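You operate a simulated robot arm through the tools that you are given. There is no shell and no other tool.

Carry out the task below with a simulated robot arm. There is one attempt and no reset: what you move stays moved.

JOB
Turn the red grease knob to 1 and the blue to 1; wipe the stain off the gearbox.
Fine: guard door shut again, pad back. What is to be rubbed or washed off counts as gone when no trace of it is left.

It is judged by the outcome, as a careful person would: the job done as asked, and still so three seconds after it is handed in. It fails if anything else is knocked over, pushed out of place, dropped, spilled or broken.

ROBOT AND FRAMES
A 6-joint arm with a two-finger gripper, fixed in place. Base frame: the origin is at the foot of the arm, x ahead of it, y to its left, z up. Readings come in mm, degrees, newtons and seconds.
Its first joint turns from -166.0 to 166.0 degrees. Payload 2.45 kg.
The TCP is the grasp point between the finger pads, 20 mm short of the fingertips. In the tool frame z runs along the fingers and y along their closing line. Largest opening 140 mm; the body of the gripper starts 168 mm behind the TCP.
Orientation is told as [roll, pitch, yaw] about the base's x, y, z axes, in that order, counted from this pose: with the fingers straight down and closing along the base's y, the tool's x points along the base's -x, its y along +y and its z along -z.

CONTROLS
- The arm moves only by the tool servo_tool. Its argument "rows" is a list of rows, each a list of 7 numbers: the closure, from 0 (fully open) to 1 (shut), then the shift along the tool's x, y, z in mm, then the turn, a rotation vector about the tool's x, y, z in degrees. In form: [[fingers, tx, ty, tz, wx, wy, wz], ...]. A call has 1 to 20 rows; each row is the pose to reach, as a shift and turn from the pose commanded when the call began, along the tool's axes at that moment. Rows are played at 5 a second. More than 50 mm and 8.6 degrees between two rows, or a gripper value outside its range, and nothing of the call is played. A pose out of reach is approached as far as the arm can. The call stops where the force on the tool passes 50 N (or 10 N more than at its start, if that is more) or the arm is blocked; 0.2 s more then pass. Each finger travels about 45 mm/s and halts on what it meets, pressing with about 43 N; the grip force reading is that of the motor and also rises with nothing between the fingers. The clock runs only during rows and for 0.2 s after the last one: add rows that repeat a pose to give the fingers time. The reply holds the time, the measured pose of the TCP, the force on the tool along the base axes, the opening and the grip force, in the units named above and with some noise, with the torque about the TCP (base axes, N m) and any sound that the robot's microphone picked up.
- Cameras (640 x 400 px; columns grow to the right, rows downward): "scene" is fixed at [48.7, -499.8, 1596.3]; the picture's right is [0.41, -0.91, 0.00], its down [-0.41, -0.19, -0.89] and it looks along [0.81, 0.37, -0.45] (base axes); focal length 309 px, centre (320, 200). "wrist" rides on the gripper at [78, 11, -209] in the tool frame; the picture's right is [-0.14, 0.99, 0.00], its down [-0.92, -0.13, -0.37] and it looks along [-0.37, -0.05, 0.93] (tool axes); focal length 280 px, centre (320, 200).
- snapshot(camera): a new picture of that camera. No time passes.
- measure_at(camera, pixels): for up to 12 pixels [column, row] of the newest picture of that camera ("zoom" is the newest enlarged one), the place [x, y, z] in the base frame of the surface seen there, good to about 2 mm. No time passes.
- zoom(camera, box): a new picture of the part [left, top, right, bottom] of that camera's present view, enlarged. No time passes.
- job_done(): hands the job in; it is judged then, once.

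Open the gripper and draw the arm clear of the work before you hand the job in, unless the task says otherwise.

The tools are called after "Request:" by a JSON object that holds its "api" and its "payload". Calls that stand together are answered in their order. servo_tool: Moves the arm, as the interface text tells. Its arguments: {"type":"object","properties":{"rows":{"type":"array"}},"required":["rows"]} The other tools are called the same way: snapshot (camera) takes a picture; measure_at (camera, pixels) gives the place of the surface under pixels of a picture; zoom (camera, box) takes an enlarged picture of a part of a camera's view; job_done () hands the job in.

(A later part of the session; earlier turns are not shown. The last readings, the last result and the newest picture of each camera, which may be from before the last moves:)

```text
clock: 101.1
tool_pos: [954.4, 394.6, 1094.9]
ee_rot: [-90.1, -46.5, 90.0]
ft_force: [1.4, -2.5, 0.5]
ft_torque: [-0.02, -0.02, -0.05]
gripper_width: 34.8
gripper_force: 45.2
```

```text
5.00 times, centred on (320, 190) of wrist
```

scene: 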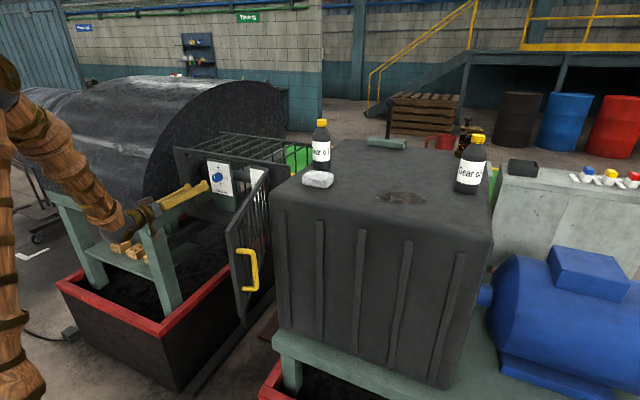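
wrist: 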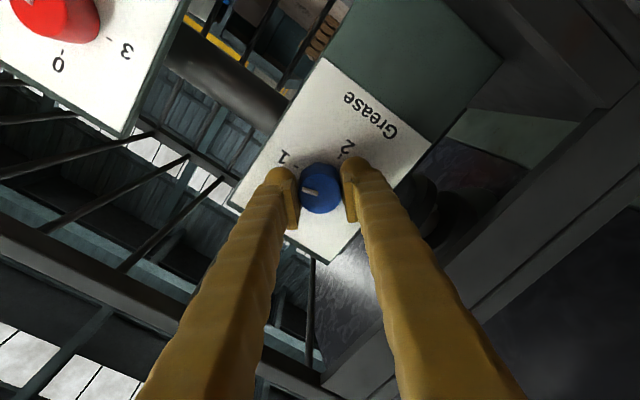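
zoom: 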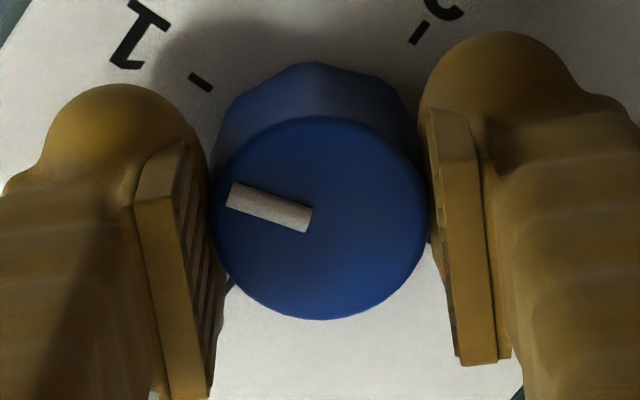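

Relative to the 1 tick the mark is about 18–19° short. I turn +18°, release and back off to measure.

Request:
{"api": "servo_tool", "payload": {"rows": [[1, 0, 0, 0, 0, 0, 3], [1, 0, 0, 0, 0, 0, 6], [1, 0, 0, 0, 0, 0, 9], [1, 0, 0, 0, 0, 0, 12], [1, 0, 0, 0, 0, 0, 15], [1, 0, 0, 0, 0, 0, 18], [1, 0, 0, 0, 0, 0, 18], [0.75, 0, 0, 0, 0, 0, 18], [0.5, 0, 0, 0, 0, 0, 18], [0.5, 0, 0, 0, 0, 0, 18], [0.5, 0, 0, -20, 0, 0, 18], [0.5, 0, 0, -40, 0, 0, 21], [0.5, 0, 0, -60, 0, 0, 25], [0.5, 0, 0, -60, 0, 0, 25]]}}

Request:
{"api": "snapshot", "payload": {"camera": "wrist"}}

Request:
{"api": "zoom", "payload": {"camera": "wrist", "box": [295, 145, 345, 195]}}

```text
clock: 104.1
tool_pos: [895.5, 394.9, 1095.7]
ee_rot: [-90.1, -71.5, 90.2]
ft_force: [-0.2, 0.3, -0.1]
ft_torque: [-0.04, 0.01, -0.01]
gripper_width: 70.1
gripper_force: 0.0
```

```text
taken
```

wrist: 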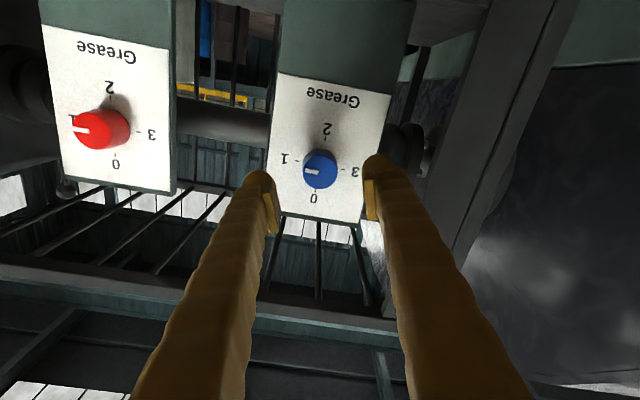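

```text
8.00 times, centred on (320, 170) of wrist
```

zoom: 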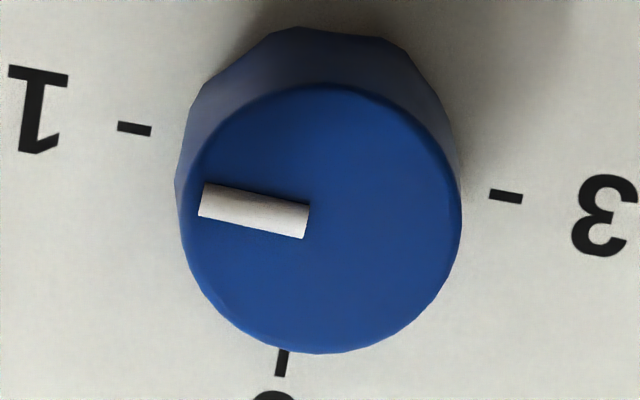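

Blue mark is on the 1 tick line too (11.6° vs 10.2°). I retreat from the cage, then rise and roll back to neutral, to close the door next.

Request:
{"api": "servo_tool", "payload": {"rows": [[0.6, 0, 0, -33, 0, 0, 0], [0.7, 0, 0, -66, 0, 0, 0], [0.8, 0, 0, -100, 0, 0, 0], [0.9, -10, -12, -103, 0, 0, 1.5], [1, -20, -24, -105, 0, 0, 3], [1, -30, -35, -107, 0, 0, 4.5], [1, -40, -47, -109, 0, 0, 6], [1, -51, -59, -111, 0, 0, 7.5], [1, -61, -70, -113, 0, 0, 9], [1, -71, -82, -115, 0, 0, 10.5], [1, -81, -94, -117, 0, 0, 12], [1, -91, -106, -119, 0, 0, 13.5], [1, -101, -117, -121, 0, 0, 15], [1, -111, -129, -123, 0, 0, 17], [1, -121.6, -140.8, -125, 0, 0, 18.5], [1, -121.6, -140.8, -125, 0, 0, 18.5]]}}

```text
clock: 107.5
tool_pos: [771.4, 300.9, 1255.1]
ee_rot: [-163.1, -89.9, 163.1]
ft_force: [1.0, 0.1, -0.1]
ft_torque: [0.01, 0.0, 0.03]
gripper_width: 0.0
gripper_force: 30.0
```

Level and clear. I turn the tool down again slowly while shifting toward (711, 177, 1265).

Request:
{"api": "servo_tool", "payload": {"rows": [[1, -0.5, -7, -3, 0, 5, 0], [1, -1, -14, -7, 0, 10, 0], [1, -2, -21, -10, 0, 15, 0], [1, -2, -28, -13, 0, 20, 0], [1, -3, -34, -17, 0, 25, 0], [1, -3, -41, -20, 0, 30, 0], [1, -4, -48, -23, 0, 35, 0], [1, -4, -55, -27, 0, 40, 0], [1, -5, -62, -30, 0, 45, 0], [1, -6, -69, -33, 0, 50, 0], [1, -6, -76, -37, 0, 55, 0], [1, -7, -83, -40, 0, 60, 0], [1, -7, -90, -43, 0, 65, 0], [1, -8, -96, -47, 0, 70, 0], [1, -8, -103, -50, 0, 75, 0], [1, -9, -110, -53, 0, 80, 0], [1, -9, -117, -57, 0, 85, 0], [1, -10, -124, -60, 0, 90, 0], [1, -10, -124, -60, 0, 90, 0]]}}

Request:
{"api": "snapshot", "payload": {"camera": "wrist"}}

Request:
{"api": "snapshot", "payload": {"camera": "scene"}}

```text
clock: 111.5
tool_pos: [710.6, 177.0, 1265.3]
ee_rot: [-0.1, 0.0, -0.1]
ft_force: [0.2, 0.2, 0.1]
ft_torque: [-0.02, 0.01, 0.0]
gripper_width: 0.1
gripper_force: 29.6
```

```text
taken
```

wrist: 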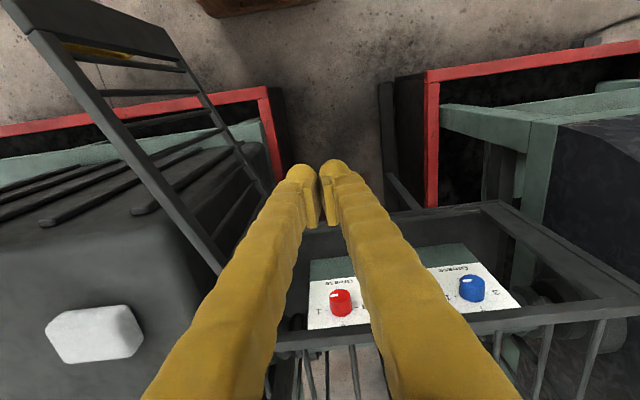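

```text
taken
```

scene: 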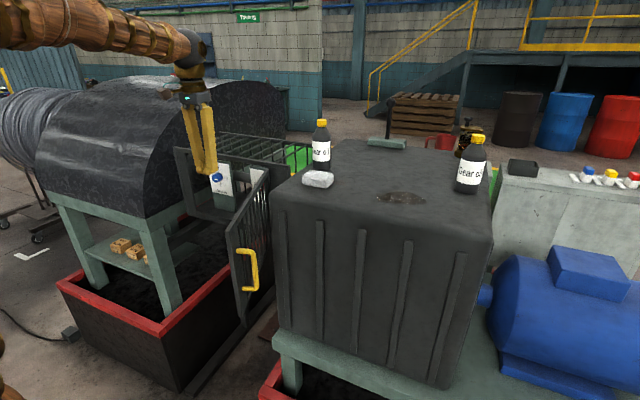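

I measure the door's top rail and the gearbox edge near it.

Request:
{"api": "measure_at", "payload": {"camera": "wrist", "pixels": [[40, 50], [80, 100], [130, 160], [180, 220], [210, 255], [100, 45], [150, 170], [200, 250], [100, 240], [170, 250]]}}

Request:
{"api": "measure_at", "payload": {"camera": "scene", "pixels": [[232, 225], [238, 290], [258, 190], [252, 270], [245, 240], [228, 234], [275, 200], [278, 215]]}}

```text
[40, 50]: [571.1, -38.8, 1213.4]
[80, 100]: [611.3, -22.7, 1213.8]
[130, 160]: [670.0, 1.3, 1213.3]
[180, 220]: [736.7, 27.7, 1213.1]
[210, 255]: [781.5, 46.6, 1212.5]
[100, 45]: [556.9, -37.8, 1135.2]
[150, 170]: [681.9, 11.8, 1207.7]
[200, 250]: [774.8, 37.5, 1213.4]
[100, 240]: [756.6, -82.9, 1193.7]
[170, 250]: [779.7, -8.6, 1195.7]
```

```text
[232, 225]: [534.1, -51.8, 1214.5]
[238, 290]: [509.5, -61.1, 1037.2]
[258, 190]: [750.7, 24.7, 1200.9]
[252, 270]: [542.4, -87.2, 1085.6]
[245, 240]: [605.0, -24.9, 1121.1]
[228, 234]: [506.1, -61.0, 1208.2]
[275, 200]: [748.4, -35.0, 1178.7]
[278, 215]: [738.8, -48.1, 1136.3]
```

The door stands at 112°, top rail z=1213, outer face y≈-35 at x=600. I go over it to (630, -95) and lower on its outer side.

Request:
{"api": "servo_tool", "payload": {"rows": [[1, 10, -30, -25, 0, 0, 0], [1, 22, -70, -30, 0, 0, 0], [1, 34, -110, -30, 0, 0, 0], [1, 46, -150, -30, 0, 0, 0], [1, 58, -190, -30, 0, 0, 0], [1, 70, -230, -30, 0, 0, 0], [1, 80, -272, -30, 0, 0, 0], [1, 80, -272, 0, 0, 0, 0], [1, 80, -272, 35, 0, 0, 0], [1, 80, -272, 70, 0, 0, 0], [1, 80, -272, 98, 0, 0, 0], [1, 80, -272, 98, 0, 0, 0]]}}

Request:
{"api": "snapshot", "payload": {"camera": "scene"}}

Request:
{"api": "snapshot", "payload": {"camera": "wrist"}}

```text
clock: 114.1
tool_pos: [630.0, -95.2, 1167.0]
ee_rot: [0.0, 0.0, 0.0]
ft_force: [0.0, 0.4, 1.0]
ft_torque: [-0.01, 0.0, 0.0]
gripper_width: 0.3
gripper_force: 29.5
```

```text
taken
```

scene: 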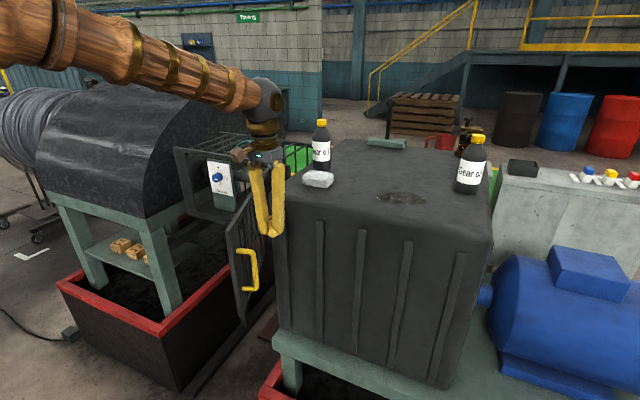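

```text
taken
```

wrist: 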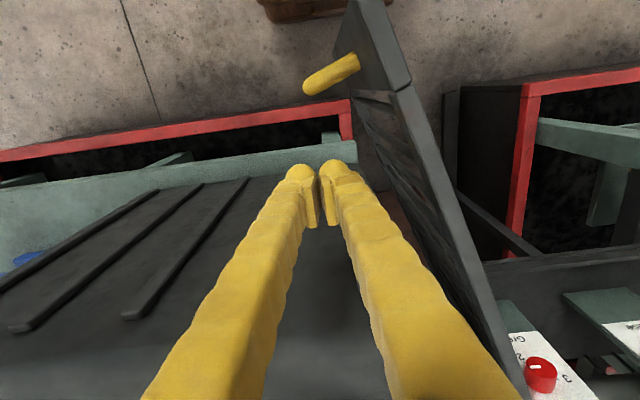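

I push the door's outer face along the arc, +y first, to about 53°.

Request:
{"api": "servo_tool", "payload": {"rows": [[1, -2, 25.2, 0, 0, 0, 0], [1, -5, 50.2, 0, 0, 0, 0], [1, -6, 70.2, 0, 0, 0, 0], [1, -7, 87.2, 0, 0, 0, 0], [1, -2, 103.2, 0, 0, 0, 0], [1, 3, 118.2, 0, 0, 0, 0], [1, 7, 135.2, 0, 0, 0, 0], [1, 10, 152.2, 0, 0, 0, 0], [1, 11, 168.2, 0, 0, 0, 0], [1, 11, 183.2, 0, 0, 0, 0], [1, 11, 198.2, 0, 0, 0, 0], [1, 10, 212.2, 0, 0, 0, 0], [1, 8, 227.2, 0, 0, 0, 0], [1, 5, 242.2, 0, 0, 0, 0], [1, 1.4, 256.2, 0, 0, 0, 0], [1, -3, 271.2, 0, 0, 0, 0], [1, -8.5, 285.2, 0, 0, 0, 0], [1, -14.6, 298.9, 0, 0, 0, 0], [1, -22, 312.2, 0, 0, 0, 0], [1, -30, 326.2, 0, 0, 0, 0]]}}

Request:
{"api": "snapshot", "payload": {"camera": "scene"}}

Request:
{"api": "snapshot", "payload": {"camera": "wrist"}}

```text
clock: 118.3
tool_pos: [660.1, 230.0, 1167.0]
ee_rot: [0.0, -0.1, 0.0]
ft_force: [0.6, 0.1, 1.1]
ft_torque: [0.02, -0.01, -0.01]
gripper_width: 0.0
gripper_force: 29.2
```

```text
taken
```

scene: 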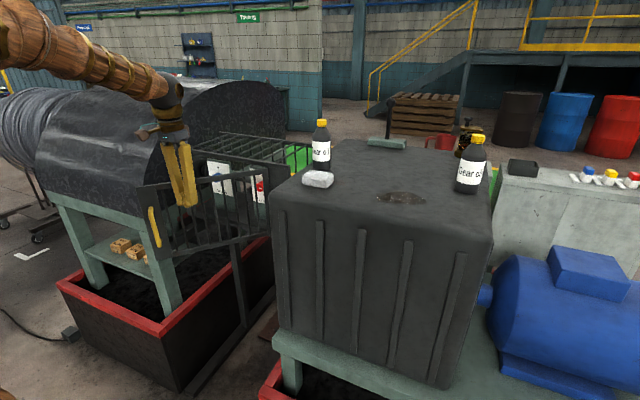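

```text
taken
```

wrist: 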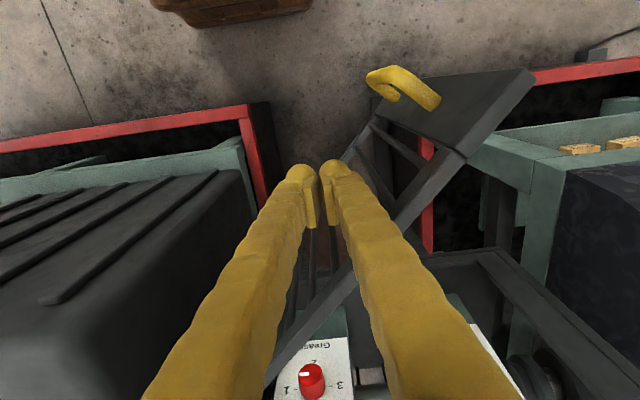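

Good, about 45° left. I continue the arc to nearly closed.

Request:
{"api": "servo_tool", "payload": {"rows": [[1, -8, 13.5, 0, 0, 0, 0], [1, -18, 26, 0, 0, 0, 0], [1, -28, 38, 0, 0, 0, 0], [1, -38, 49, 0, 0, 0, 0], [1, -50, 60, 0, 0, 0, 0], [1, -62, 70, 0, 0, 0, 0], [1, -74.4, 79.5, 0, 0, 0, 0], [1, -88, 88, 0, 0, 0, 0], [1, -102, 96, 0, 0, 0, 0], [1, -116.3, 103.4, 0, 0, 0, 0], [1, -131, 109.5, 0, 0, 0, 0], [1, -146, 115, 0, 0, 0, 0], [1, -162, 119.5, 0, 0, 0, 0], [1, -176, 122.5, 0, 0, 0, 0], [1, -188, 124, 0, 0, 0, 0], [1, -198, 125, 0, 0, 0, 0]]}}

Request:
{"api": "snapshot", "payload": {"camera": "scene"}}

Request:
{"api": "snapshot", "payload": {"camera": "wrist"}}

```text
clock: 121.7
tool_pos: [858.1, 354.2, 1166.5]
ee_rot: [0.0, 0.0, 0.0]
ft_force: [-0.4, 0.7, -0.8]
ft_torque: [0.04, 0.01, -0.02]
gripper_width: 0.1
gripper_force: 29.4
```

```text
taken
```

scene: 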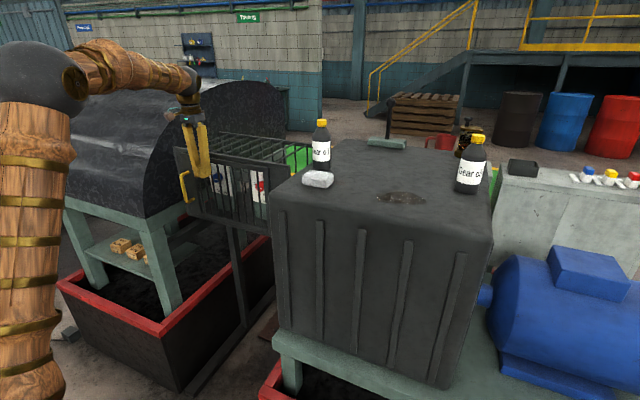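

```text
taken
```

wrist: 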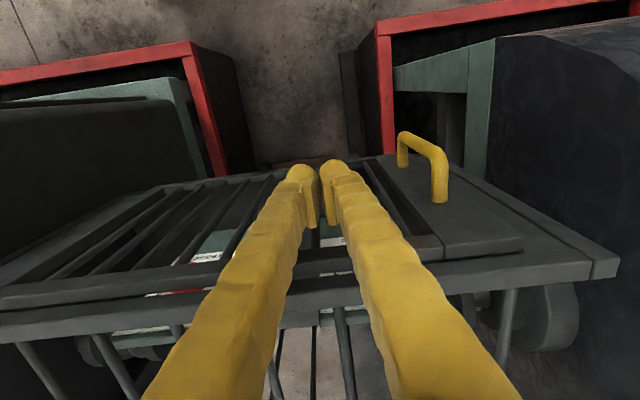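

Nearly shut. I press on gently in +x, in 2 mm steps.

Request:
{"api": "servo_tool", "payload": {"rows": [[1, -2, 0, 0, 0, 0, 0], [1, -4, 0, 0, 0, 0, 0], [1, -6, 0, 0, 0, 0, 0], [1, -8, 0, 0, 0, 0, 0], [1, -10, 0, 0, 0, 0, 0], [1, -12, 0, 0, 0, 0, 0], [1, -13.5, 0, 0, 0, 0, 0], [1, -13.5, 0, 0, 0, 0, 0]]}}

Request:
{"api": "snapshot", "payload": {"camera": "wrist"}}

Request:
{"api": "measure_at", "payload": {"camera": "scene", "pixels": [[200, 200], [186, 175], [262, 200], [262, 175], [212, 213], [198, 175]]}}

```text
clock: 123.5
tool_pos: [869.2, 355.3, 1168.3]
ee_rot: [-0.1, 0.3, 0.1]
ft_force: [-13.5, -2.3, 3.5]
ft_torque: [-0.01, 0.04, -0.04]
gripper_width: 6.2
gripper_force: 29.4
stopped in row 8: the force on the tool passed its limit at 52 N (the readings are from after the stop); the commanded pose is now the measured one
```

```text
taken
```

wrist: 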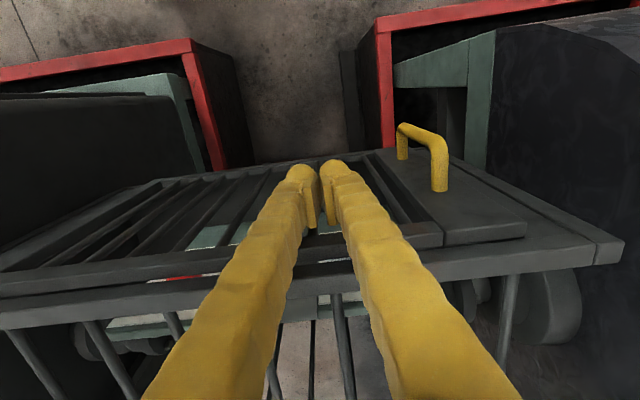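

```text
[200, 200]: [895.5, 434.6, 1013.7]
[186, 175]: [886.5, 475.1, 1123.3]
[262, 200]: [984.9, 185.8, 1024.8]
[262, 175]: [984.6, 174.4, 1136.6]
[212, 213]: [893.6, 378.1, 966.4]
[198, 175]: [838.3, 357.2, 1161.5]
```

The door met its stop (52 N). I back off and check that it stays shut.

Request:
{"api": "servo_tool", "payload": {"rows": [[1, 5, 0, 0, 0, 0, 0], [1, 20, 0, 0, 0, 0, 0], [1, 50, 0, -10, 0, 0, 0], [1, 80, 0, -40, 0, 0, 0], [1, 110, 0, -80, 0, 0, 0], [1, 110, 0, -80, 0, 0, 0], [1, 110, 0, -80, 0, 0, 0]]}}

Request:
{"api": "snapshot", "payload": {"camera": "wrist"}}

Request:
{"api": "snapshot", "payload": {"camera": "scene"}}

```text
clock: 125.1
tool_pos: [761.7, 355.1, 1247.2]
ee_rot: [-0.1, 0.2, 0.0]
ft_force: [-1.1, 0.7, 0.2]
ft_torque: [0.01, 0.02, 0.0]
gripper_width: 0.1
gripper_force: 29.6
```

```text
taken
```

wrist: 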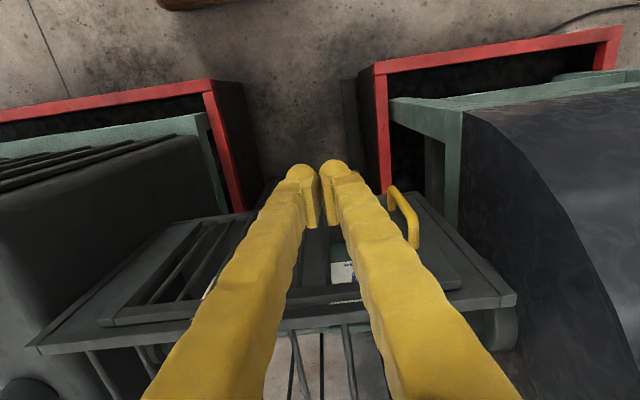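

```text
taken
```

scene: 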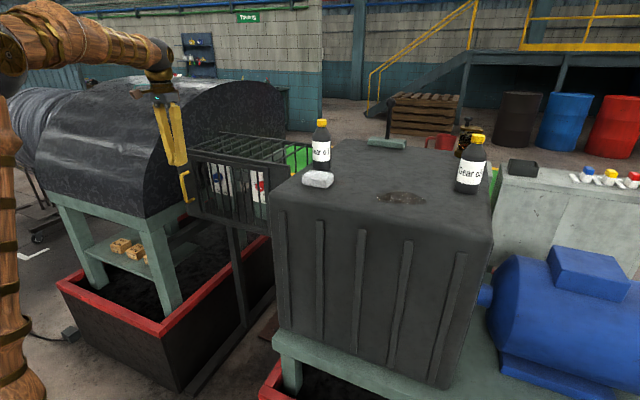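

I measure the leaf face near the handle and near the hinge to confirm it's closed.

Request:
{"api": "measure_at", "payload": {"camera": "scene", "pixels": [[196, 185], [195, 195], [187, 199], [194, 208], [230, 219], [260, 228], [240, 166], [215, 215], [203, 213], [178, 200]]}}

Request:
{"api": "measure_at", "payload": {"camera": "wrist", "pixels": [[415, 240], [400, 210], [190, 240], [130, 310], [455, 270], [380, 200], [60, 330]]}}

Request:
{"api": "zoom", "payload": {"camera": "scene", "box": [160, 120, 300, 260]}}

```text
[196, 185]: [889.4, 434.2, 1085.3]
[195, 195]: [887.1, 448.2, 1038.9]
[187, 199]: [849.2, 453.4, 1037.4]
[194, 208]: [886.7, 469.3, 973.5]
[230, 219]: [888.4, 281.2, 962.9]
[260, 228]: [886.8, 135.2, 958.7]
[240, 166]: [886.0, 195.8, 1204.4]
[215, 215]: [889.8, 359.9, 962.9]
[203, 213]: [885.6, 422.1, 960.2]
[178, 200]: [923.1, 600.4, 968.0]
```

```text
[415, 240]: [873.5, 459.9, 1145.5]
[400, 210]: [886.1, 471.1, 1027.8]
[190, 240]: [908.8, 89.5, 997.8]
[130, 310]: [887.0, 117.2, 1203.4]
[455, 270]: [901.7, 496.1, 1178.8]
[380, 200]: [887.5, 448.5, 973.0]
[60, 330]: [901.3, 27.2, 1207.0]
```

```text
2.86 times, centred on (230, 190) of scene
```

zoom: 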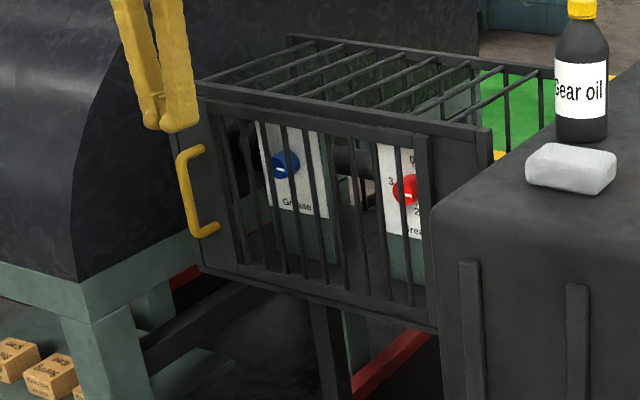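

The leaf face is at x≈887 along its whole width: shut. Now I rise and move over to look at the pad, stain and bottles from above.

Request:
{"api": "servo_tool", "payload": {"rows": [[0.8, 0, 0, -40, 0, 0, 0], [0.6, 0, 0, -80, 0, 0, 0], [0.5, 0, 0, -120, 0, 0, 0], [0.3, 0, -20, -155, 0, 0, 0], [0, 0, -65, -160, 0, 0, 0], [0, 0, -110, -165, 0, 0, 0], [0, 0, -155, -170, 0, 0, 0], [0, 0, -200, -175, 0, 0, 0], [0, 0, -245, -175, 0, 0, 0], [0, 0, -290, -175, 0, 0, 0], [0, 0, -335, -175, 0, 0, 0], [0, 0, -380, -175, 0, 0, 0], [0, 0, -425, -175, 0, 0, 0], [0, 0, -470, -175, 0, 0, 0], [0, 0, -510, -175, 0, 0, 0], [0, 0, -510, -175, 0, 0, 0]]}}

Request:
{"api": "snapshot", "payload": {"camera": "wrist"}}

Request:
{"api": "snapshot", "payload": {"camera": "scene"}}

```text
clock: 128.5
tool_pos: [760.7, -153.8, 1423.7]
ee_rot: [-0.1, 0.3, -0.1]
ft_force: [0.5, 0.2, 0.0]
ft_torque: [0.02, -0.01, 0.0]
gripper_width: 140.2
gripper_force: 0.0
```

```text
taken
```

wrist: 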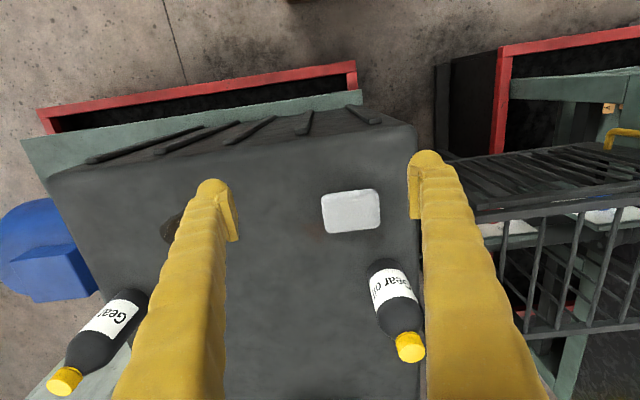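

```text
taken
```

scene: 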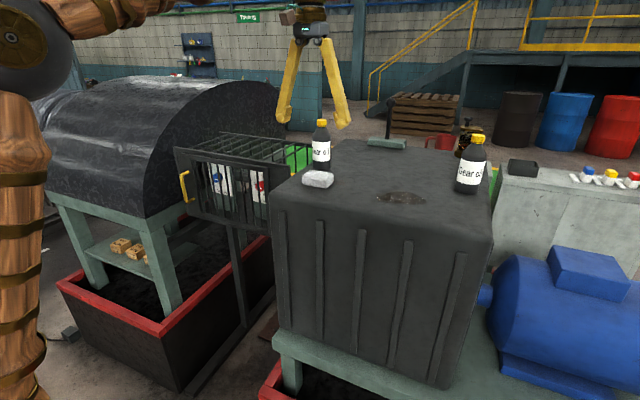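

I measure the pad's corners (322,197)–(381,226), the near bottle, and the stain.

Request:
{"api": "measure_at", "payload": {"camera": "wrist", "pixels": [[323, 198], [376, 191], [379, 225], [327, 231], [350, 210], [300, 210], [352, 245], [385, 260], [405, 330], [410, 350], [395, 180], [375, 270]]}}

Request:
{"api": "zoom", "payload": {"camera": "wrist", "box": [290, 160, 430, 260]}}

```text
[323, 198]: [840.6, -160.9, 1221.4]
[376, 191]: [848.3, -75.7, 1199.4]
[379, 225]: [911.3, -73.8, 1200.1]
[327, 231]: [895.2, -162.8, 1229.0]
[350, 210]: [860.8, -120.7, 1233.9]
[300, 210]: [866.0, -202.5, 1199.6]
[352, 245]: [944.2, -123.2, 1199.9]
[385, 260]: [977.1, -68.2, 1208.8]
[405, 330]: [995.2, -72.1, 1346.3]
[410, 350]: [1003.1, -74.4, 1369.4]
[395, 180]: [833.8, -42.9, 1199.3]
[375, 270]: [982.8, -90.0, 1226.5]
```

```text
4.00 times, centred on (360, 210) of wrist
```

zoom: 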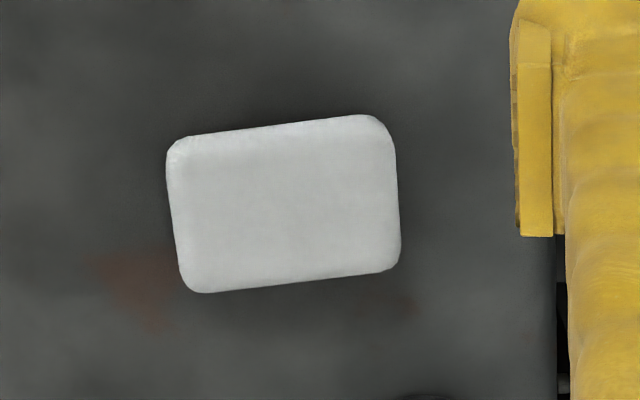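

The pad is about 90 (y) × 60 (x) × 35 mm, axis-aligned, centred near (868,-120). Before grasping, I move over to look at the stain.

Request:
{"api": "servo_tool", "payload": {"rows": [[0, 0, -45, 0, 0, 0, 0], [0, 0, -90, 0, 0, 0, 0], [0, 0, -135, 0, 0, 0, 0], [0, 0, -180, 0, 0, 0, 0], [0, 0, -225, 0, 0, 0, 0], [0, 0, -225, 0, 0, 0, 0]]}}

Request:
{"api": "snapshot", "payload": {"camera": "wrist"}}

Request:
{"api": "zoom", "payload": {"camera": "wrist", "box": [230, 150, 410, 280]}}

```text
clock: 129.9
tool_pos: [761.6, -380.2, 1422.4]
ee_rot: [-0.1, 0.2, 0.1]
ft_force: [1.4, -0.7, -0.4]
ft_torque: [0.0, -0.03, 0.02]
gripper_width: 140.2
gripper_force: 0.1
```

```text
taken
```

wrist: 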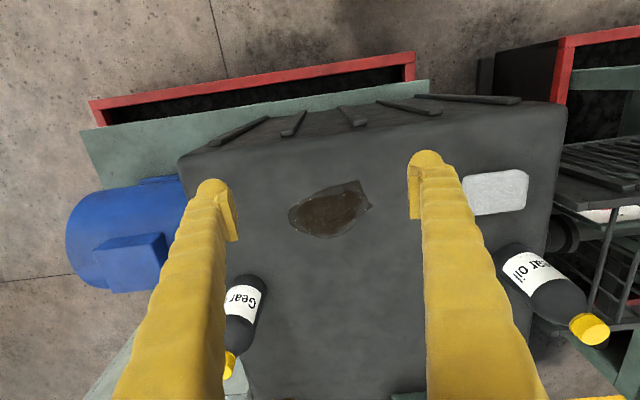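

```text
3.08 times, centred on (320, 215) of wrist
```

zoom: 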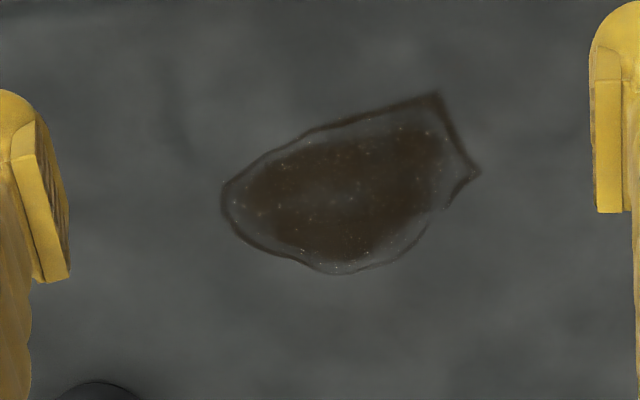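

I measure the stain's outline and the second bottle.

Request:
{"api": "measure_at", "payload": {"camera": "zoom", "pixels": [[222, 200], [240, 235], [280, 258], [335, 275], [390, 262], [425, 230], [480, 172], [435, 95], [380, 110], [310, 130], [260, 162], [342, 190]]}}

Request:
{"api": "measure_at", "payload": {"camera": "wrist", "pixels": [[250, 278], [235, 280], [262, 290], [232, 370], [526, 176], [498, 171], [463, 178], [526, 205], [470, 215], [494, 192], [180, 170], [430, 105]]}}

```text
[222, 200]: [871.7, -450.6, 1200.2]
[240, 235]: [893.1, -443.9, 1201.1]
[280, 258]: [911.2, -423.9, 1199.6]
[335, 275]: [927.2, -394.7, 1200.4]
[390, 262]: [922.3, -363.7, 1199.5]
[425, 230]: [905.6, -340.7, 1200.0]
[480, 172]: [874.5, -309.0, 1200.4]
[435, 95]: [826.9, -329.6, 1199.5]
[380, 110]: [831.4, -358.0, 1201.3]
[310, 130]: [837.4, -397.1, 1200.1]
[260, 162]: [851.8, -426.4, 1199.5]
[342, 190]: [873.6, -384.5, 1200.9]
```

```text
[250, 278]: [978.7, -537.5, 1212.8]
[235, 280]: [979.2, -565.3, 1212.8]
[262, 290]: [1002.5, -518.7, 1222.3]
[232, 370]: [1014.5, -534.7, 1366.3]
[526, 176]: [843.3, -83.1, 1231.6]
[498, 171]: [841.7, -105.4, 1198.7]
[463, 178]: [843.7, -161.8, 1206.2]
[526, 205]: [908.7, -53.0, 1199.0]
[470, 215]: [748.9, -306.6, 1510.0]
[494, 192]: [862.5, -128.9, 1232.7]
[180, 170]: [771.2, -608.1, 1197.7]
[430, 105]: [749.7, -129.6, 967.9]
```

Stain spans x 827–927, y -451 to -309; the pad (≈83×60) can cover it within reach. I go above the pad.

Request:
{"api": "servo_tool", "payload": {"rows": [[0, -10, 40, 0, 0, 0, 0], [0, -25, 80, 0, 0, 0, 0], [0, -40, 120, 10, 0, 0, 0], [0, -55, 160, 20, 0, 0, 0], [0, -70, 200, 40, 0, 0, 0], [0, -90, 235, 65, 0, 0, 0], [0, -107, 259, 92, 0, 0, 0], [0, -107, 259, 92, 0, 0, 0]]}}

Request:
{"api": "snapshot", "payload": {"camera": "wrist"}}

Request:
{"api": "zoom", "payload": {"camera": "wrist", "box": [230, 120, 410, 260]}}

```text
clock: 131.7
tool_pos: [867.1, -121.1, 1331.2]
ee_rot: [-0.1, 0.2, 0.0]
ft_force: [0.4, -0.1, 0.2]
ft_torque: [-0.02, -0.02, 0.03]
gripper_width: 140.0
gripper_force: 0.1
```

```text
taken
```

wrist: 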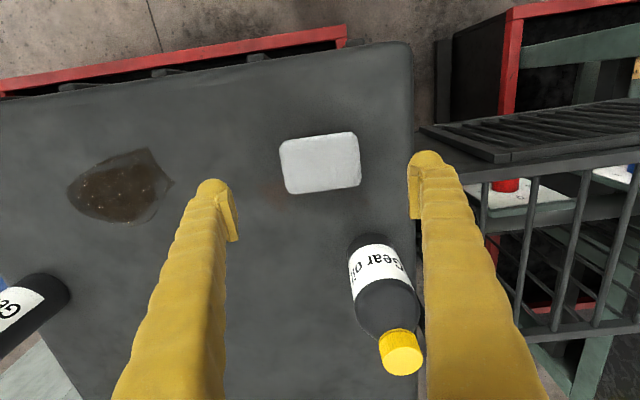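

```text
2.86 times, centred on (320, 190) of wrist
```

zoom: 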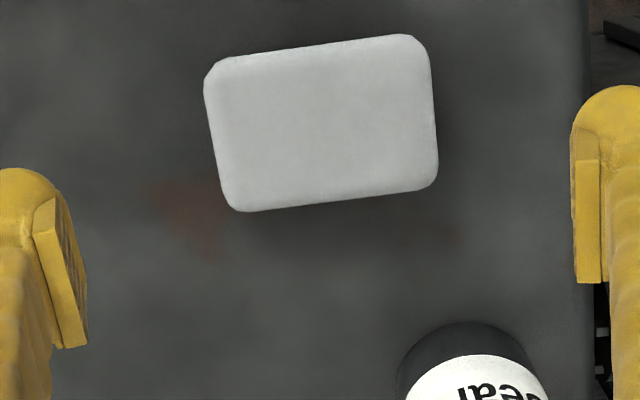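

I measure the pad edges more precisely.

Request:
{"api": "measure_at", "payload": {"camera": "zoom", "pixels": [[212, 110], [218, 140], [428, 80], [430, 120], [310, 52], [340, 190], [320, 120], [208, 90], [236, 205], [432, 180], [190, 205], [440, 230]]}}

```text
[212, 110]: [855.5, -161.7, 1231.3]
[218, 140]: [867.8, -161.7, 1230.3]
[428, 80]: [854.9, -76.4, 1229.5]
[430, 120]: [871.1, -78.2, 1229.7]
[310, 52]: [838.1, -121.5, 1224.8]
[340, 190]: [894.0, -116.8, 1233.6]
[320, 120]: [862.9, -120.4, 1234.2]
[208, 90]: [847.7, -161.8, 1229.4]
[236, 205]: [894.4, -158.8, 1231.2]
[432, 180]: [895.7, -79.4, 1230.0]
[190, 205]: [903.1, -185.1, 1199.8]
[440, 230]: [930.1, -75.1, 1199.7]
```

The pad spans y -163…-76, x 836…898, top z 1234. I descend to TCP z≈1225 and close on its ends.

Request:
{"api": "servo_tool", "payload": {"rows": [[0, 0, 0.7, 30, 0, 0, 0], [0, 0, 1.4, 60, 0, 0, 0], [0, 0, 1.4, 85, 0, 0, 0], [0, 0, 1.4, 98, 0, 0, 0], [0, 0, 1.4, 106, 0, 0, 0], [0.2, 0, 1.4, 106, 0, 0, 0], [0.3, 0, 1.4, 106, 0, 0, 0], [0.4, 0, 1.4, 106, 0, 0, 0], [0.5, 0, 1.4, 106, 0, 0, 0], [0.6, 0, 1.4, 106, 0, 0, 0], [0.6, 0, 1.4, 106, 0, 0, 0]]}}

Request:
{"api": "snapshot", "payload": {"camera": "wrist"}}

```text
clock: 134.1
tool_pos: [867.9, -119.5, 1224.0]
ee_rot: [-0.1, 0.2, 0.0]
ft_force: [0.1, 0.0, 1.2]
ft_torque: [0.02, 0.0, 0.03]
gripper_width: 90.3
gripper_force: 43.3
```

```text
taken
```

wrist: 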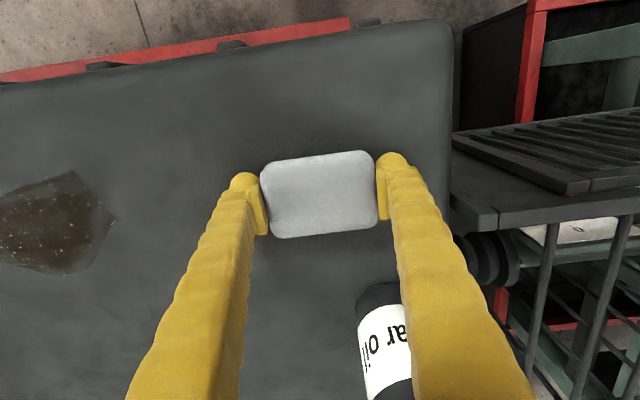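

Gripped at 90 mm with the pad at (868,-119.5). I lift it 20 mm and carry it to the stain's near side.

Request:
{"api": "servo_tool", "payload": {"rows": [[0.6, 0, 0, -10, 0, 0, 0], [0.6, 0, 0, -20, 0, 0, 0], [0.6, 1, -35, -20, 0, 0, 0], [0.6, 2, -70, -20, 0, 0, 0], [0.6, 3, -105, -20, 0, 0, 0], [0.6, 4, -140, -20, 0, 0, 0], [0.6, 5, -175, -20, 0, 0, 0], [0.6, 6, -210, -20, 0, 0, 0], [0.6, 6, -228, -20, 0, 0, 0], [0.6, 6, -228, -20, 0, 0, 0]]}}

Request:
{"api": "snapshot", "payload": {"camera": "wrist"}}

Request:
{"api": "snapshot", "payload": {"camera": "scene"}}

```text
clock: 135.0
tool_pos: [865.6, -151.1, 1253.5]
ee_rot: [-0.1, -0.5, 0.1]
ft_force: [-2.5, 3.9, 39.6]
ft_torque: [0.31, 0.14, -0.03]
gripper_width: 53.4
gripper_force: 17.0
stopped in row 4: the force on the tool passed its limit at 62 N (the readings are from after the stop); the commanded pose is now the measured one
```

```text
taken
```

wrist: 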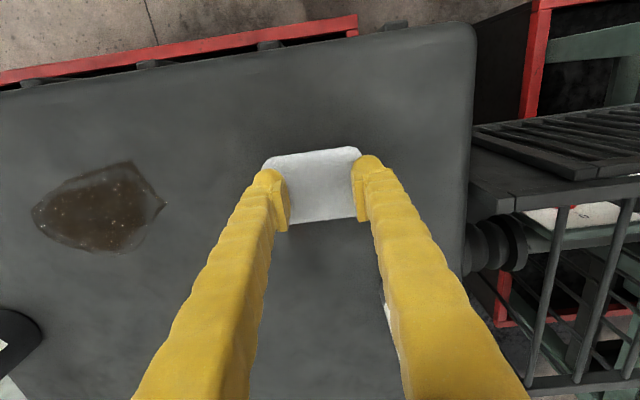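

```text
taken
```

scene: 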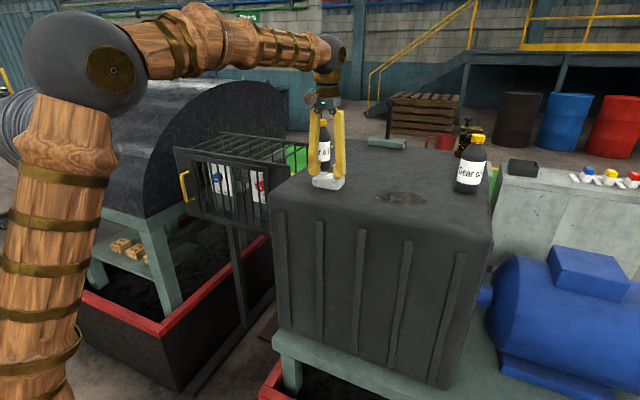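

The fingers slipped up off the pad's ends and now pinch its top shoulder, pushing up. I open gently and rise to look.

Request:
{"api": "servo_tool", "payload": {"rows": [[0.45, 0, 0, 0, 0, 0, 0], [0.3, 0, 0, 0, 0, 0, 0], [0.2, 0, 0, -10, 0, 0, 0], [0.1, 0, 0, -30, 0, 0, 0], [0, 0, 0, -60, 0, 0, 0], [0, 0, 0, -60, 0, 0, 0]]}}

Request:
{"api": "snapshot", "payload": {"camera": "wrist"}}

Request:
{"api": "zoom", "payload": {"camera": "wrist", "box": [230, 120, 410, 260]}}

Request:
{"api": "zoom", "payload": {"camera": "scene", "box": [290, 110, 370, 200]}}

```text
clock: 135.4
tool_pos: [867.3, -151.0, 1252.4]
ee_rot: [0.0, -0.5, 0.1]
ft_force: [0.3, 1.3, 7.3]
ft_torque: [-0.33, 0.01, 0.01]
gripper_width: 76.6
gripper_force: 0.0
stopped in row 2: the force on the tool passed its limit at 52 N (the readings are from after the stop); the commanded pose is now the measured one
```

```text
taken
```

wrist: 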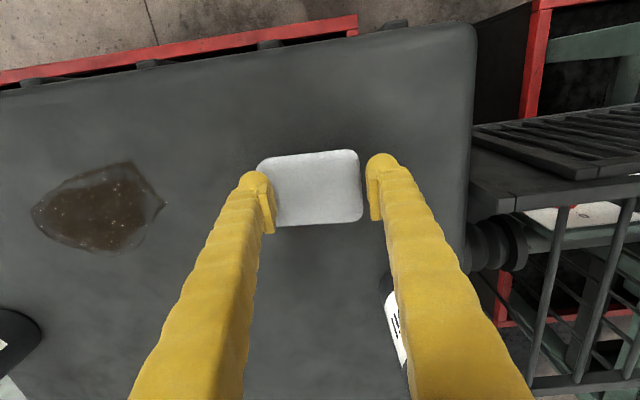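

```text
2.86 times, centred on (320, 190) of wrist
```

zoom: 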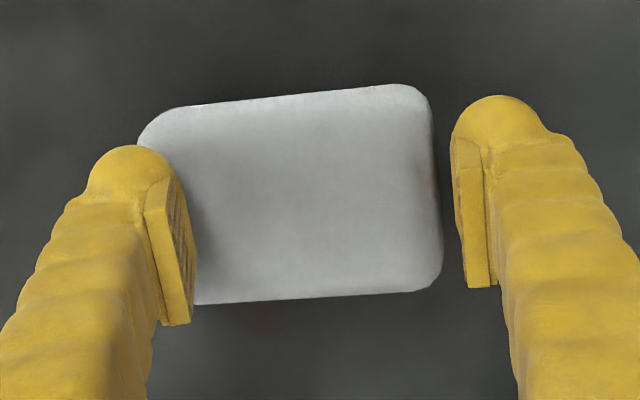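

```text
4.44 times, centred on (330, 155) of scene
```

zoom: 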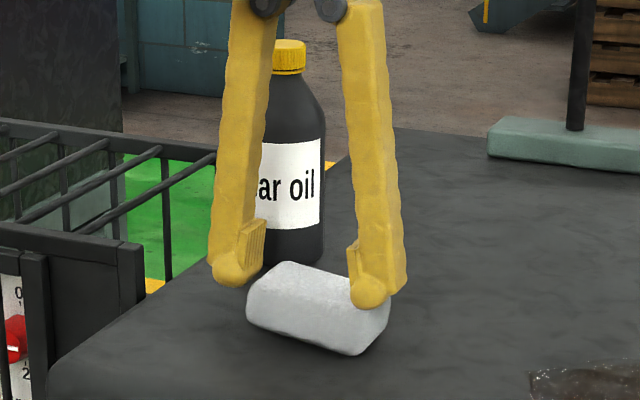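

One finger still touches the pad's end. I continue opening and rising.

Request:
{"api": "servo_tool", "payload": {"rows": [[0.35, 0, 0, -4, 0, 0, 0], [0.2, 0, 0, -15, 0, 0, 0], [0, 0, 0, -35, 0, 0, 0], [0, 0, 0, -60, 0, 0, 0], [0, 0, 0, -60, 0, 0, 0], [0, 0, 0, -60, 0, 0, 0]]}}

Request:
{"api": "snapshot", "payload": {"camera": "wrist"}}

Request:
{"api": "zoom", "payload": {"camera": "wrist", "box": [230, 120, 410, 260]}}

Request:
{"api": "zoom", "payload": {"camera": "scene", "box": [290, 110, 370, 200]}}

```text
clock: 136.8
tool_pos: [867.3, -150.7, 1312.3]
ee_rot: [0.0, -0.4, 0.1]
ft_force: [0.3, -0.8, -0.1]
ft_torque: [0.01, 0.01, 0.0]
gripper_width: 139.8
gripper_force: 0.0
```

```text
taken
```

wrist: 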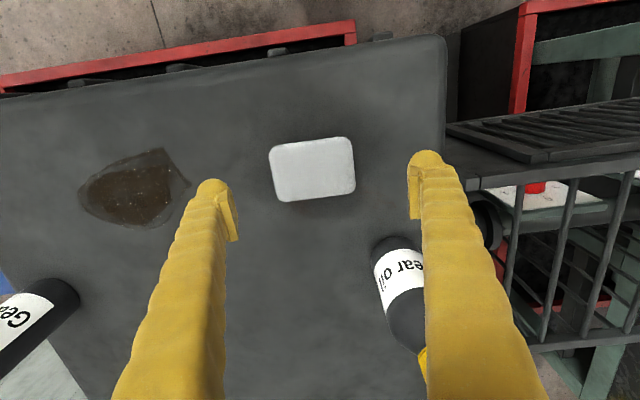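

```text
2.86 times, centred on (320, 190) of wrist
```

zoom: 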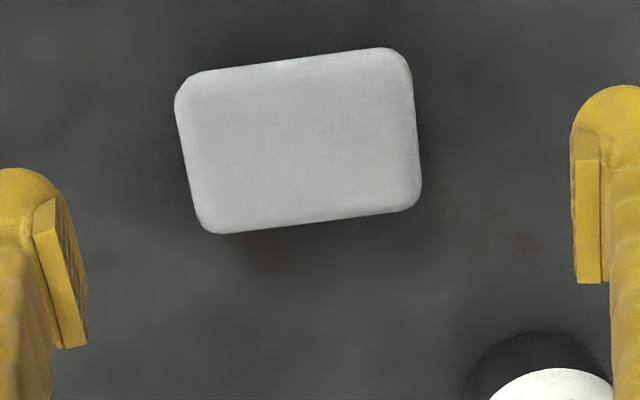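

```text
4.44 times, centred on (330, 155) of scene
```

zoom: 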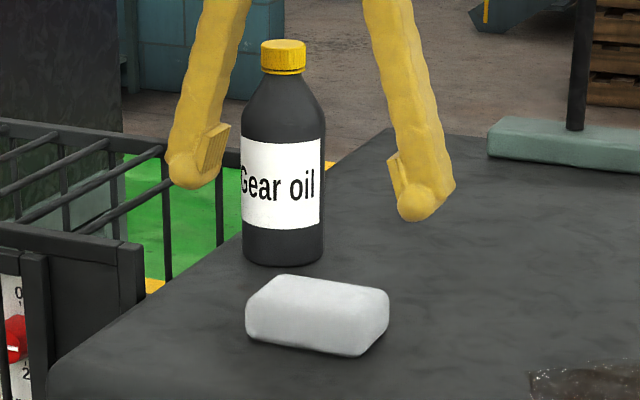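

The pad lies flat, shifted about 20 mm in -y. I measure it and will regrip it across its short sides (tool turned 90°).

Request:
{"api": "measure_at", "payload": {"camera": "zoom", "pixels": [[320, 155], [300, 300]]}}

Request:
{"api": "zoom", "payload": {"camera": "wrist", "box": [250, 120, 380, 220]}}

Request:
{"api": "measure_at", "payload": {"camera": "zoom", "pixels": [[115, 150], [130, 220], [500, 110], [508, 180], [280, 95], [330, 90], [300, 310], [350, 305], [320, 200], [105, 130], [150, 320], [515, 250]]}}

```text
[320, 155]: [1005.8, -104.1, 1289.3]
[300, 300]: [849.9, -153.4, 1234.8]
```

```text
4.00 times, centred on (315, 170) of wrist
```

zoom: 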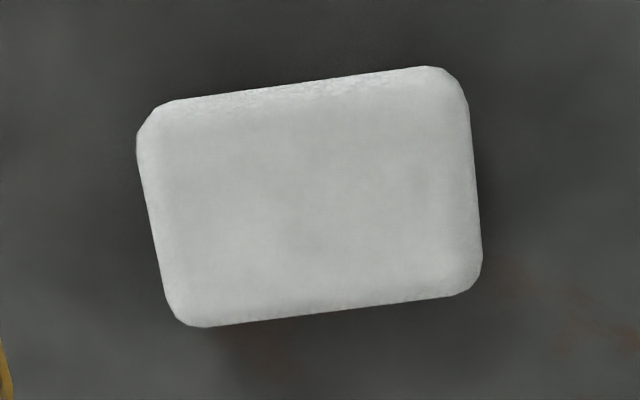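

```text
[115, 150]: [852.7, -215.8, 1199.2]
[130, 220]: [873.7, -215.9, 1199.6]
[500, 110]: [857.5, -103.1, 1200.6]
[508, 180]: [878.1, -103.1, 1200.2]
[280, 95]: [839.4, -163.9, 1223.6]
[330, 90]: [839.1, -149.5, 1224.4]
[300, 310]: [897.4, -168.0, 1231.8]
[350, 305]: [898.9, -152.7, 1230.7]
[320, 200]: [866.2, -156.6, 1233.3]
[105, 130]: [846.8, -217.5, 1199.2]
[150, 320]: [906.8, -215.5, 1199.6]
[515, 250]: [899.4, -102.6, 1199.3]
```

Now a few points just inside the pad's left and right edges.

Request:
{"api": "measure_at", "payload": {"camera": "zoom", "pixels": [[143, 160], [152, 210], [160, 250], [466, 140], [472, 190], [477, 240], [200, 99], [430, 72], [220, 323], [440, 295]]}}

```text
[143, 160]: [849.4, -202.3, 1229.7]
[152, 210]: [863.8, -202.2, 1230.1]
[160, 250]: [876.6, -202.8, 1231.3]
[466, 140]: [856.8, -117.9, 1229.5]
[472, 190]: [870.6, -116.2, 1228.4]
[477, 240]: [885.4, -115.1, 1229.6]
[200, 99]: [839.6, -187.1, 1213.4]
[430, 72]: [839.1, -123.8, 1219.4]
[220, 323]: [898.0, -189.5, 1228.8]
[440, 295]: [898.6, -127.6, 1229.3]
```

The pad now spans x 837–900, y -204…-115. I turn the tool -90° about its axis above it.

Request:
{"api": "servo_tool", "payload": {"rows": [[0, -0.1, -0.5, 0, 0, 0, -7], [0, -0.2, -1, 0, 0, 0, -14], [0, -0.3, -2, 0, 0, 0, -21], [0, -0.4, -3, 0, 0, 0, -28], [0, -0.5, -4, 0, 0, 0, -35], [0, -0.6, -5, 0, 0, 0, -42], [0, -0.7, -6, 0, 0, 0, -49], [0, -0.8, -7, 0, 0, 0, -56], [0, -0.9, -8, 0, 0, 0, -63], [0, -1, -8.8, 0, 0, 0, -70], [0, -1.2, -8.8, 0, 0, 0, -77], [0, -1.2, -8.8, 0, 0, 0, -84], [0, -1.2, -8.8, 0, 0, 0, -90], [0, -1.2, -8.8, 0, 0, 0, -90]]}}

Request:
{"api": "snapshot", "payload": {"camera": "wrist"}}

```text
clock: 139.8
tool_pos: [867.8, -162.4, 1311.9]
ee_rot: [-0.4, -0.1, 90.2]
ft_force: [-0.2, 0.8, 0.1]
ft_torque: [0.0, -0.01, 0.01]
gripper_width: 139.7
gripper_force: 0.2
```

```text
taken
```

wrist: 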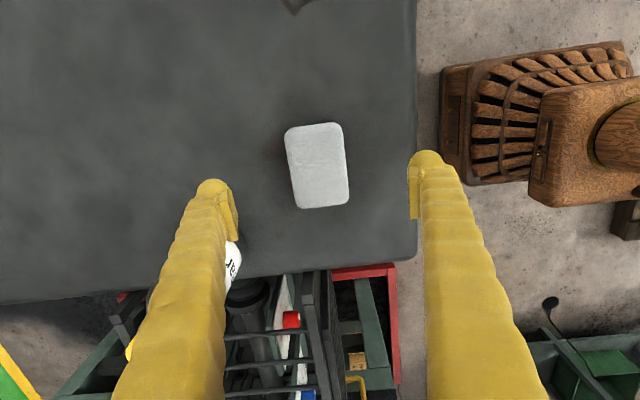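

Turned. I descend with fingers at about 100 mm opening and close on the long sides.

Request:
{"api": "servo_tool", "payload": {"rows": [[0.15, -1.5, -0.3, 20, 0, 0, 0], [0.28, -2.9, -0.7, 45, 0, 0, 0], [0.28, -2.9, -0.7, 70, 0, 0, 0], [0.28, -2.9, -0.7, 82, 0, 0, 0], [0.28, -2.9, -0.7, 89, 0, 0, 0], [0.4, -2.9, -0.7, 89, 0, 0, 0], [0.5, -2.9, -0.7, 89, 0, 0, 0], [0.6, -2.9, -0.7, 89, 0, 0, 0], [0.75, -2.9, -0.7, 89, 0, 0, 0], [1, -2.9, -0.7, 89, 0, 0, 0], [1, -2.9, -0.7, 89, 0, 0, 0]]}}

Request:
{"api": "snapshot", "payload": {"camera": "wrist"}}

Request:
{"api": "zoom", "payload": {"camera": "scene", "box": [290, 110, 370, 200]}}

```text
clock: 142.2
tool_pos: [868.8, -156.3, 1222.3]
ee_rot: [-0.4, 0.0, 90.1]
ft_force: [0.3, 0.4, 0.4]
ft_torque: [0.01, 0.0, 0.04]
gripper_width: 61.2
gripper_force: 43.0
```

```text
taken
```

wrist: 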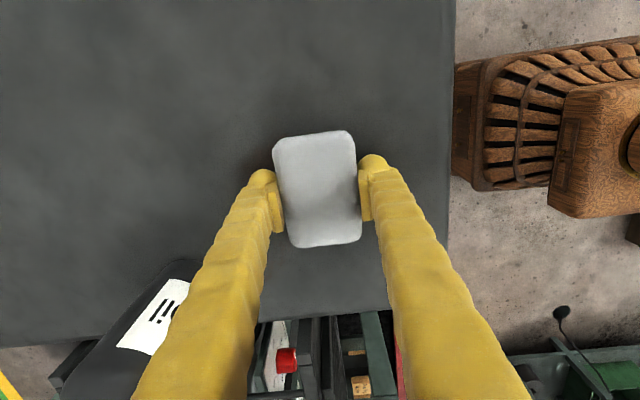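

```text
4.44 times, centred on (330, 155) of scene
```

zoom: 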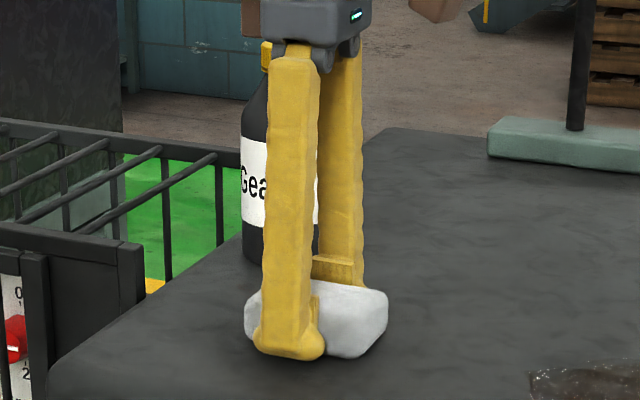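

Gripped at 61 mm. I lift very slowly, 8 mm in small steps.

Request:
{"api": "servo_tool", "payload": {"rows": [[1, 0, 0, -1, 0, 0, 0], [1, 0, 0, -2, 0, 0, 0], [1, 0, 0, -3, 0, 0, 0], [1, 0, 0, -4, 0, 0, 0], [1, 0, 0, -5, 0, 0, 0], [1, 0, 0, -6, 0, 0, 0], [1, 0, 0, -7, 0, 0, 0], [1, 0, 0, -8, 0, 0, 0]]}}

Request:
{"api": "zoom", "payload": {"camera": "scene", "box": [290, 110, 370, 200]}}

```text
clock: 144.0
tool_pos: [868.3, -156.8, 1231.4]
ee_rot: [-0.4, 0.0, 90.2]
ft_force: [0.0, -0.2, -0.1]
ft_torque: [-0.02, 0.02, 0.02]
gripper_width: 61.1
gripper_force: 42.8
```

```text
4.44 times, centred on (330, 155) of scene
```

zoom: 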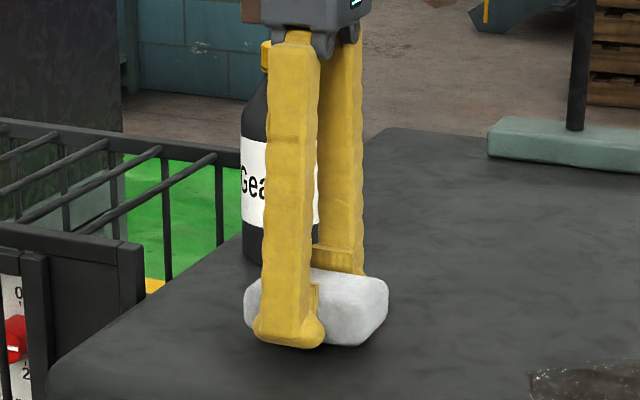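

The pad lifts with the fingers. I carry it slowly to above the stain's near side at y≈-345.

Request:
{"api": "servo_tool", "payload": {"rows": [[1, 0, 0, -3, 0, 0, 0], [1, 5, 0, -5, 0, 0, 0], [1, 15, 0, -5, 0, 0, 0], [1, 27, 0, -5, 0, 0, 0], [1, 39, 0, -5, 0, 0, 0], [1, 51, 0, -5, 0, 0, 0], [1, 63, 0, -5, 0, 0, 0], [1, 75, 0, -5, 0, 0, 0], [1, 87, 0, -5, 0, 0, 0], [1, 99, 0, -5, 0, 0, 0], [1, 111, 0, -5, 0, 0, 0], [1, 123, 0, -5, 0, 0, 0], [1, 135, 0, -5, 0, 0, 0], [1, 147, 0, -5, 0, 0, 0], [1, 159, 0, -5, 0, 0, 0], [1, 170, 0, -5, 0, 0, 0], [1, 180, 0, -5, 0, 0, 0], [1, 185, 0, -5, 0, 0, 0], [1, 185, 0, -5, 0, 0, 0]]}}

Request:
{"api": "snapshot", "payload": {"camera": "wrist"}}

Request:
{"api": "zoom", "payload": {"camera": "scene", "box": [310, 110, 470, 230]}}

```text
clock: 148.0
tool_pos: [869.3, -342.7, 1236.1]
ee_rot: [-0.5, 0.1, 90.1]
ft_force: [0.2, 0.2, -0.7]
ft_torque: [-0.01, 0.02, 0.04]
gripper_width: 60.8
gripper_force: 42.6
```

```text
taken
```

wrist: 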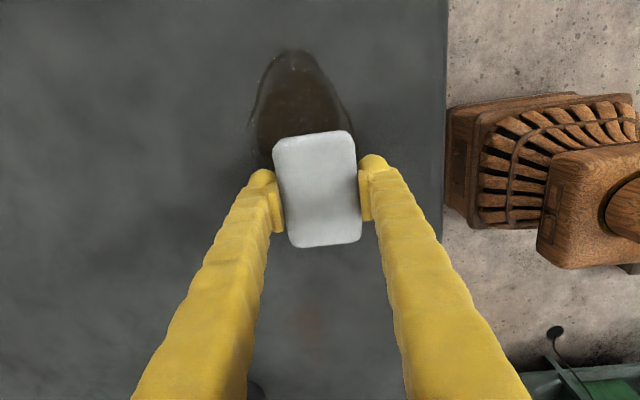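

```text
3.33 times, centred on (390, 170) of scene
```

zoom: 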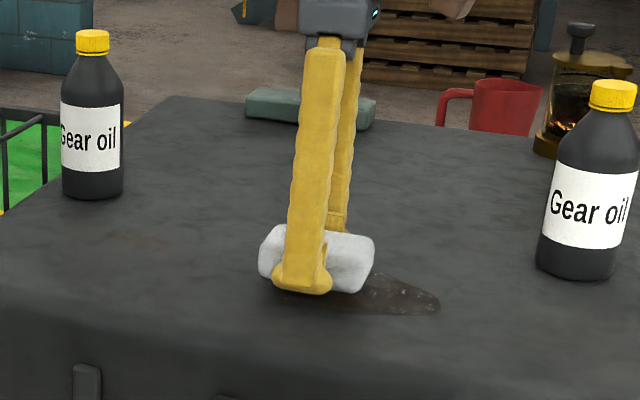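

The pad is in hand. I lower it to contact with the surface in small steps.

Request:
{"api": "servo_tool", "payload": {"rows": [[1, 0, 0, 4, 0, 0, 0], [1, 0, 0, 8, 0, 0, 0], [1, 0, 0, 11, 0, 0, 0], [1, 0, 0, 13, 0, 0, 0], [1, 0, 0, 14, 0, 0, 0], [1, 0, 0, 14.5, 0, 0, 0], [1, 0, 0, 14.5, 0, 0, 0]]}}

```text
clock: 149.6
tool_pos: [867.7, -342.6, 1221.9]
ee_rot: [-0.5, 0.0, 90.1]
ft_force: [0.6, -0.3, 15.6]
ft_torque: [0.06, -0.42, -0.09]
gripper_width: 61.2
gripper_force: 42.9
```

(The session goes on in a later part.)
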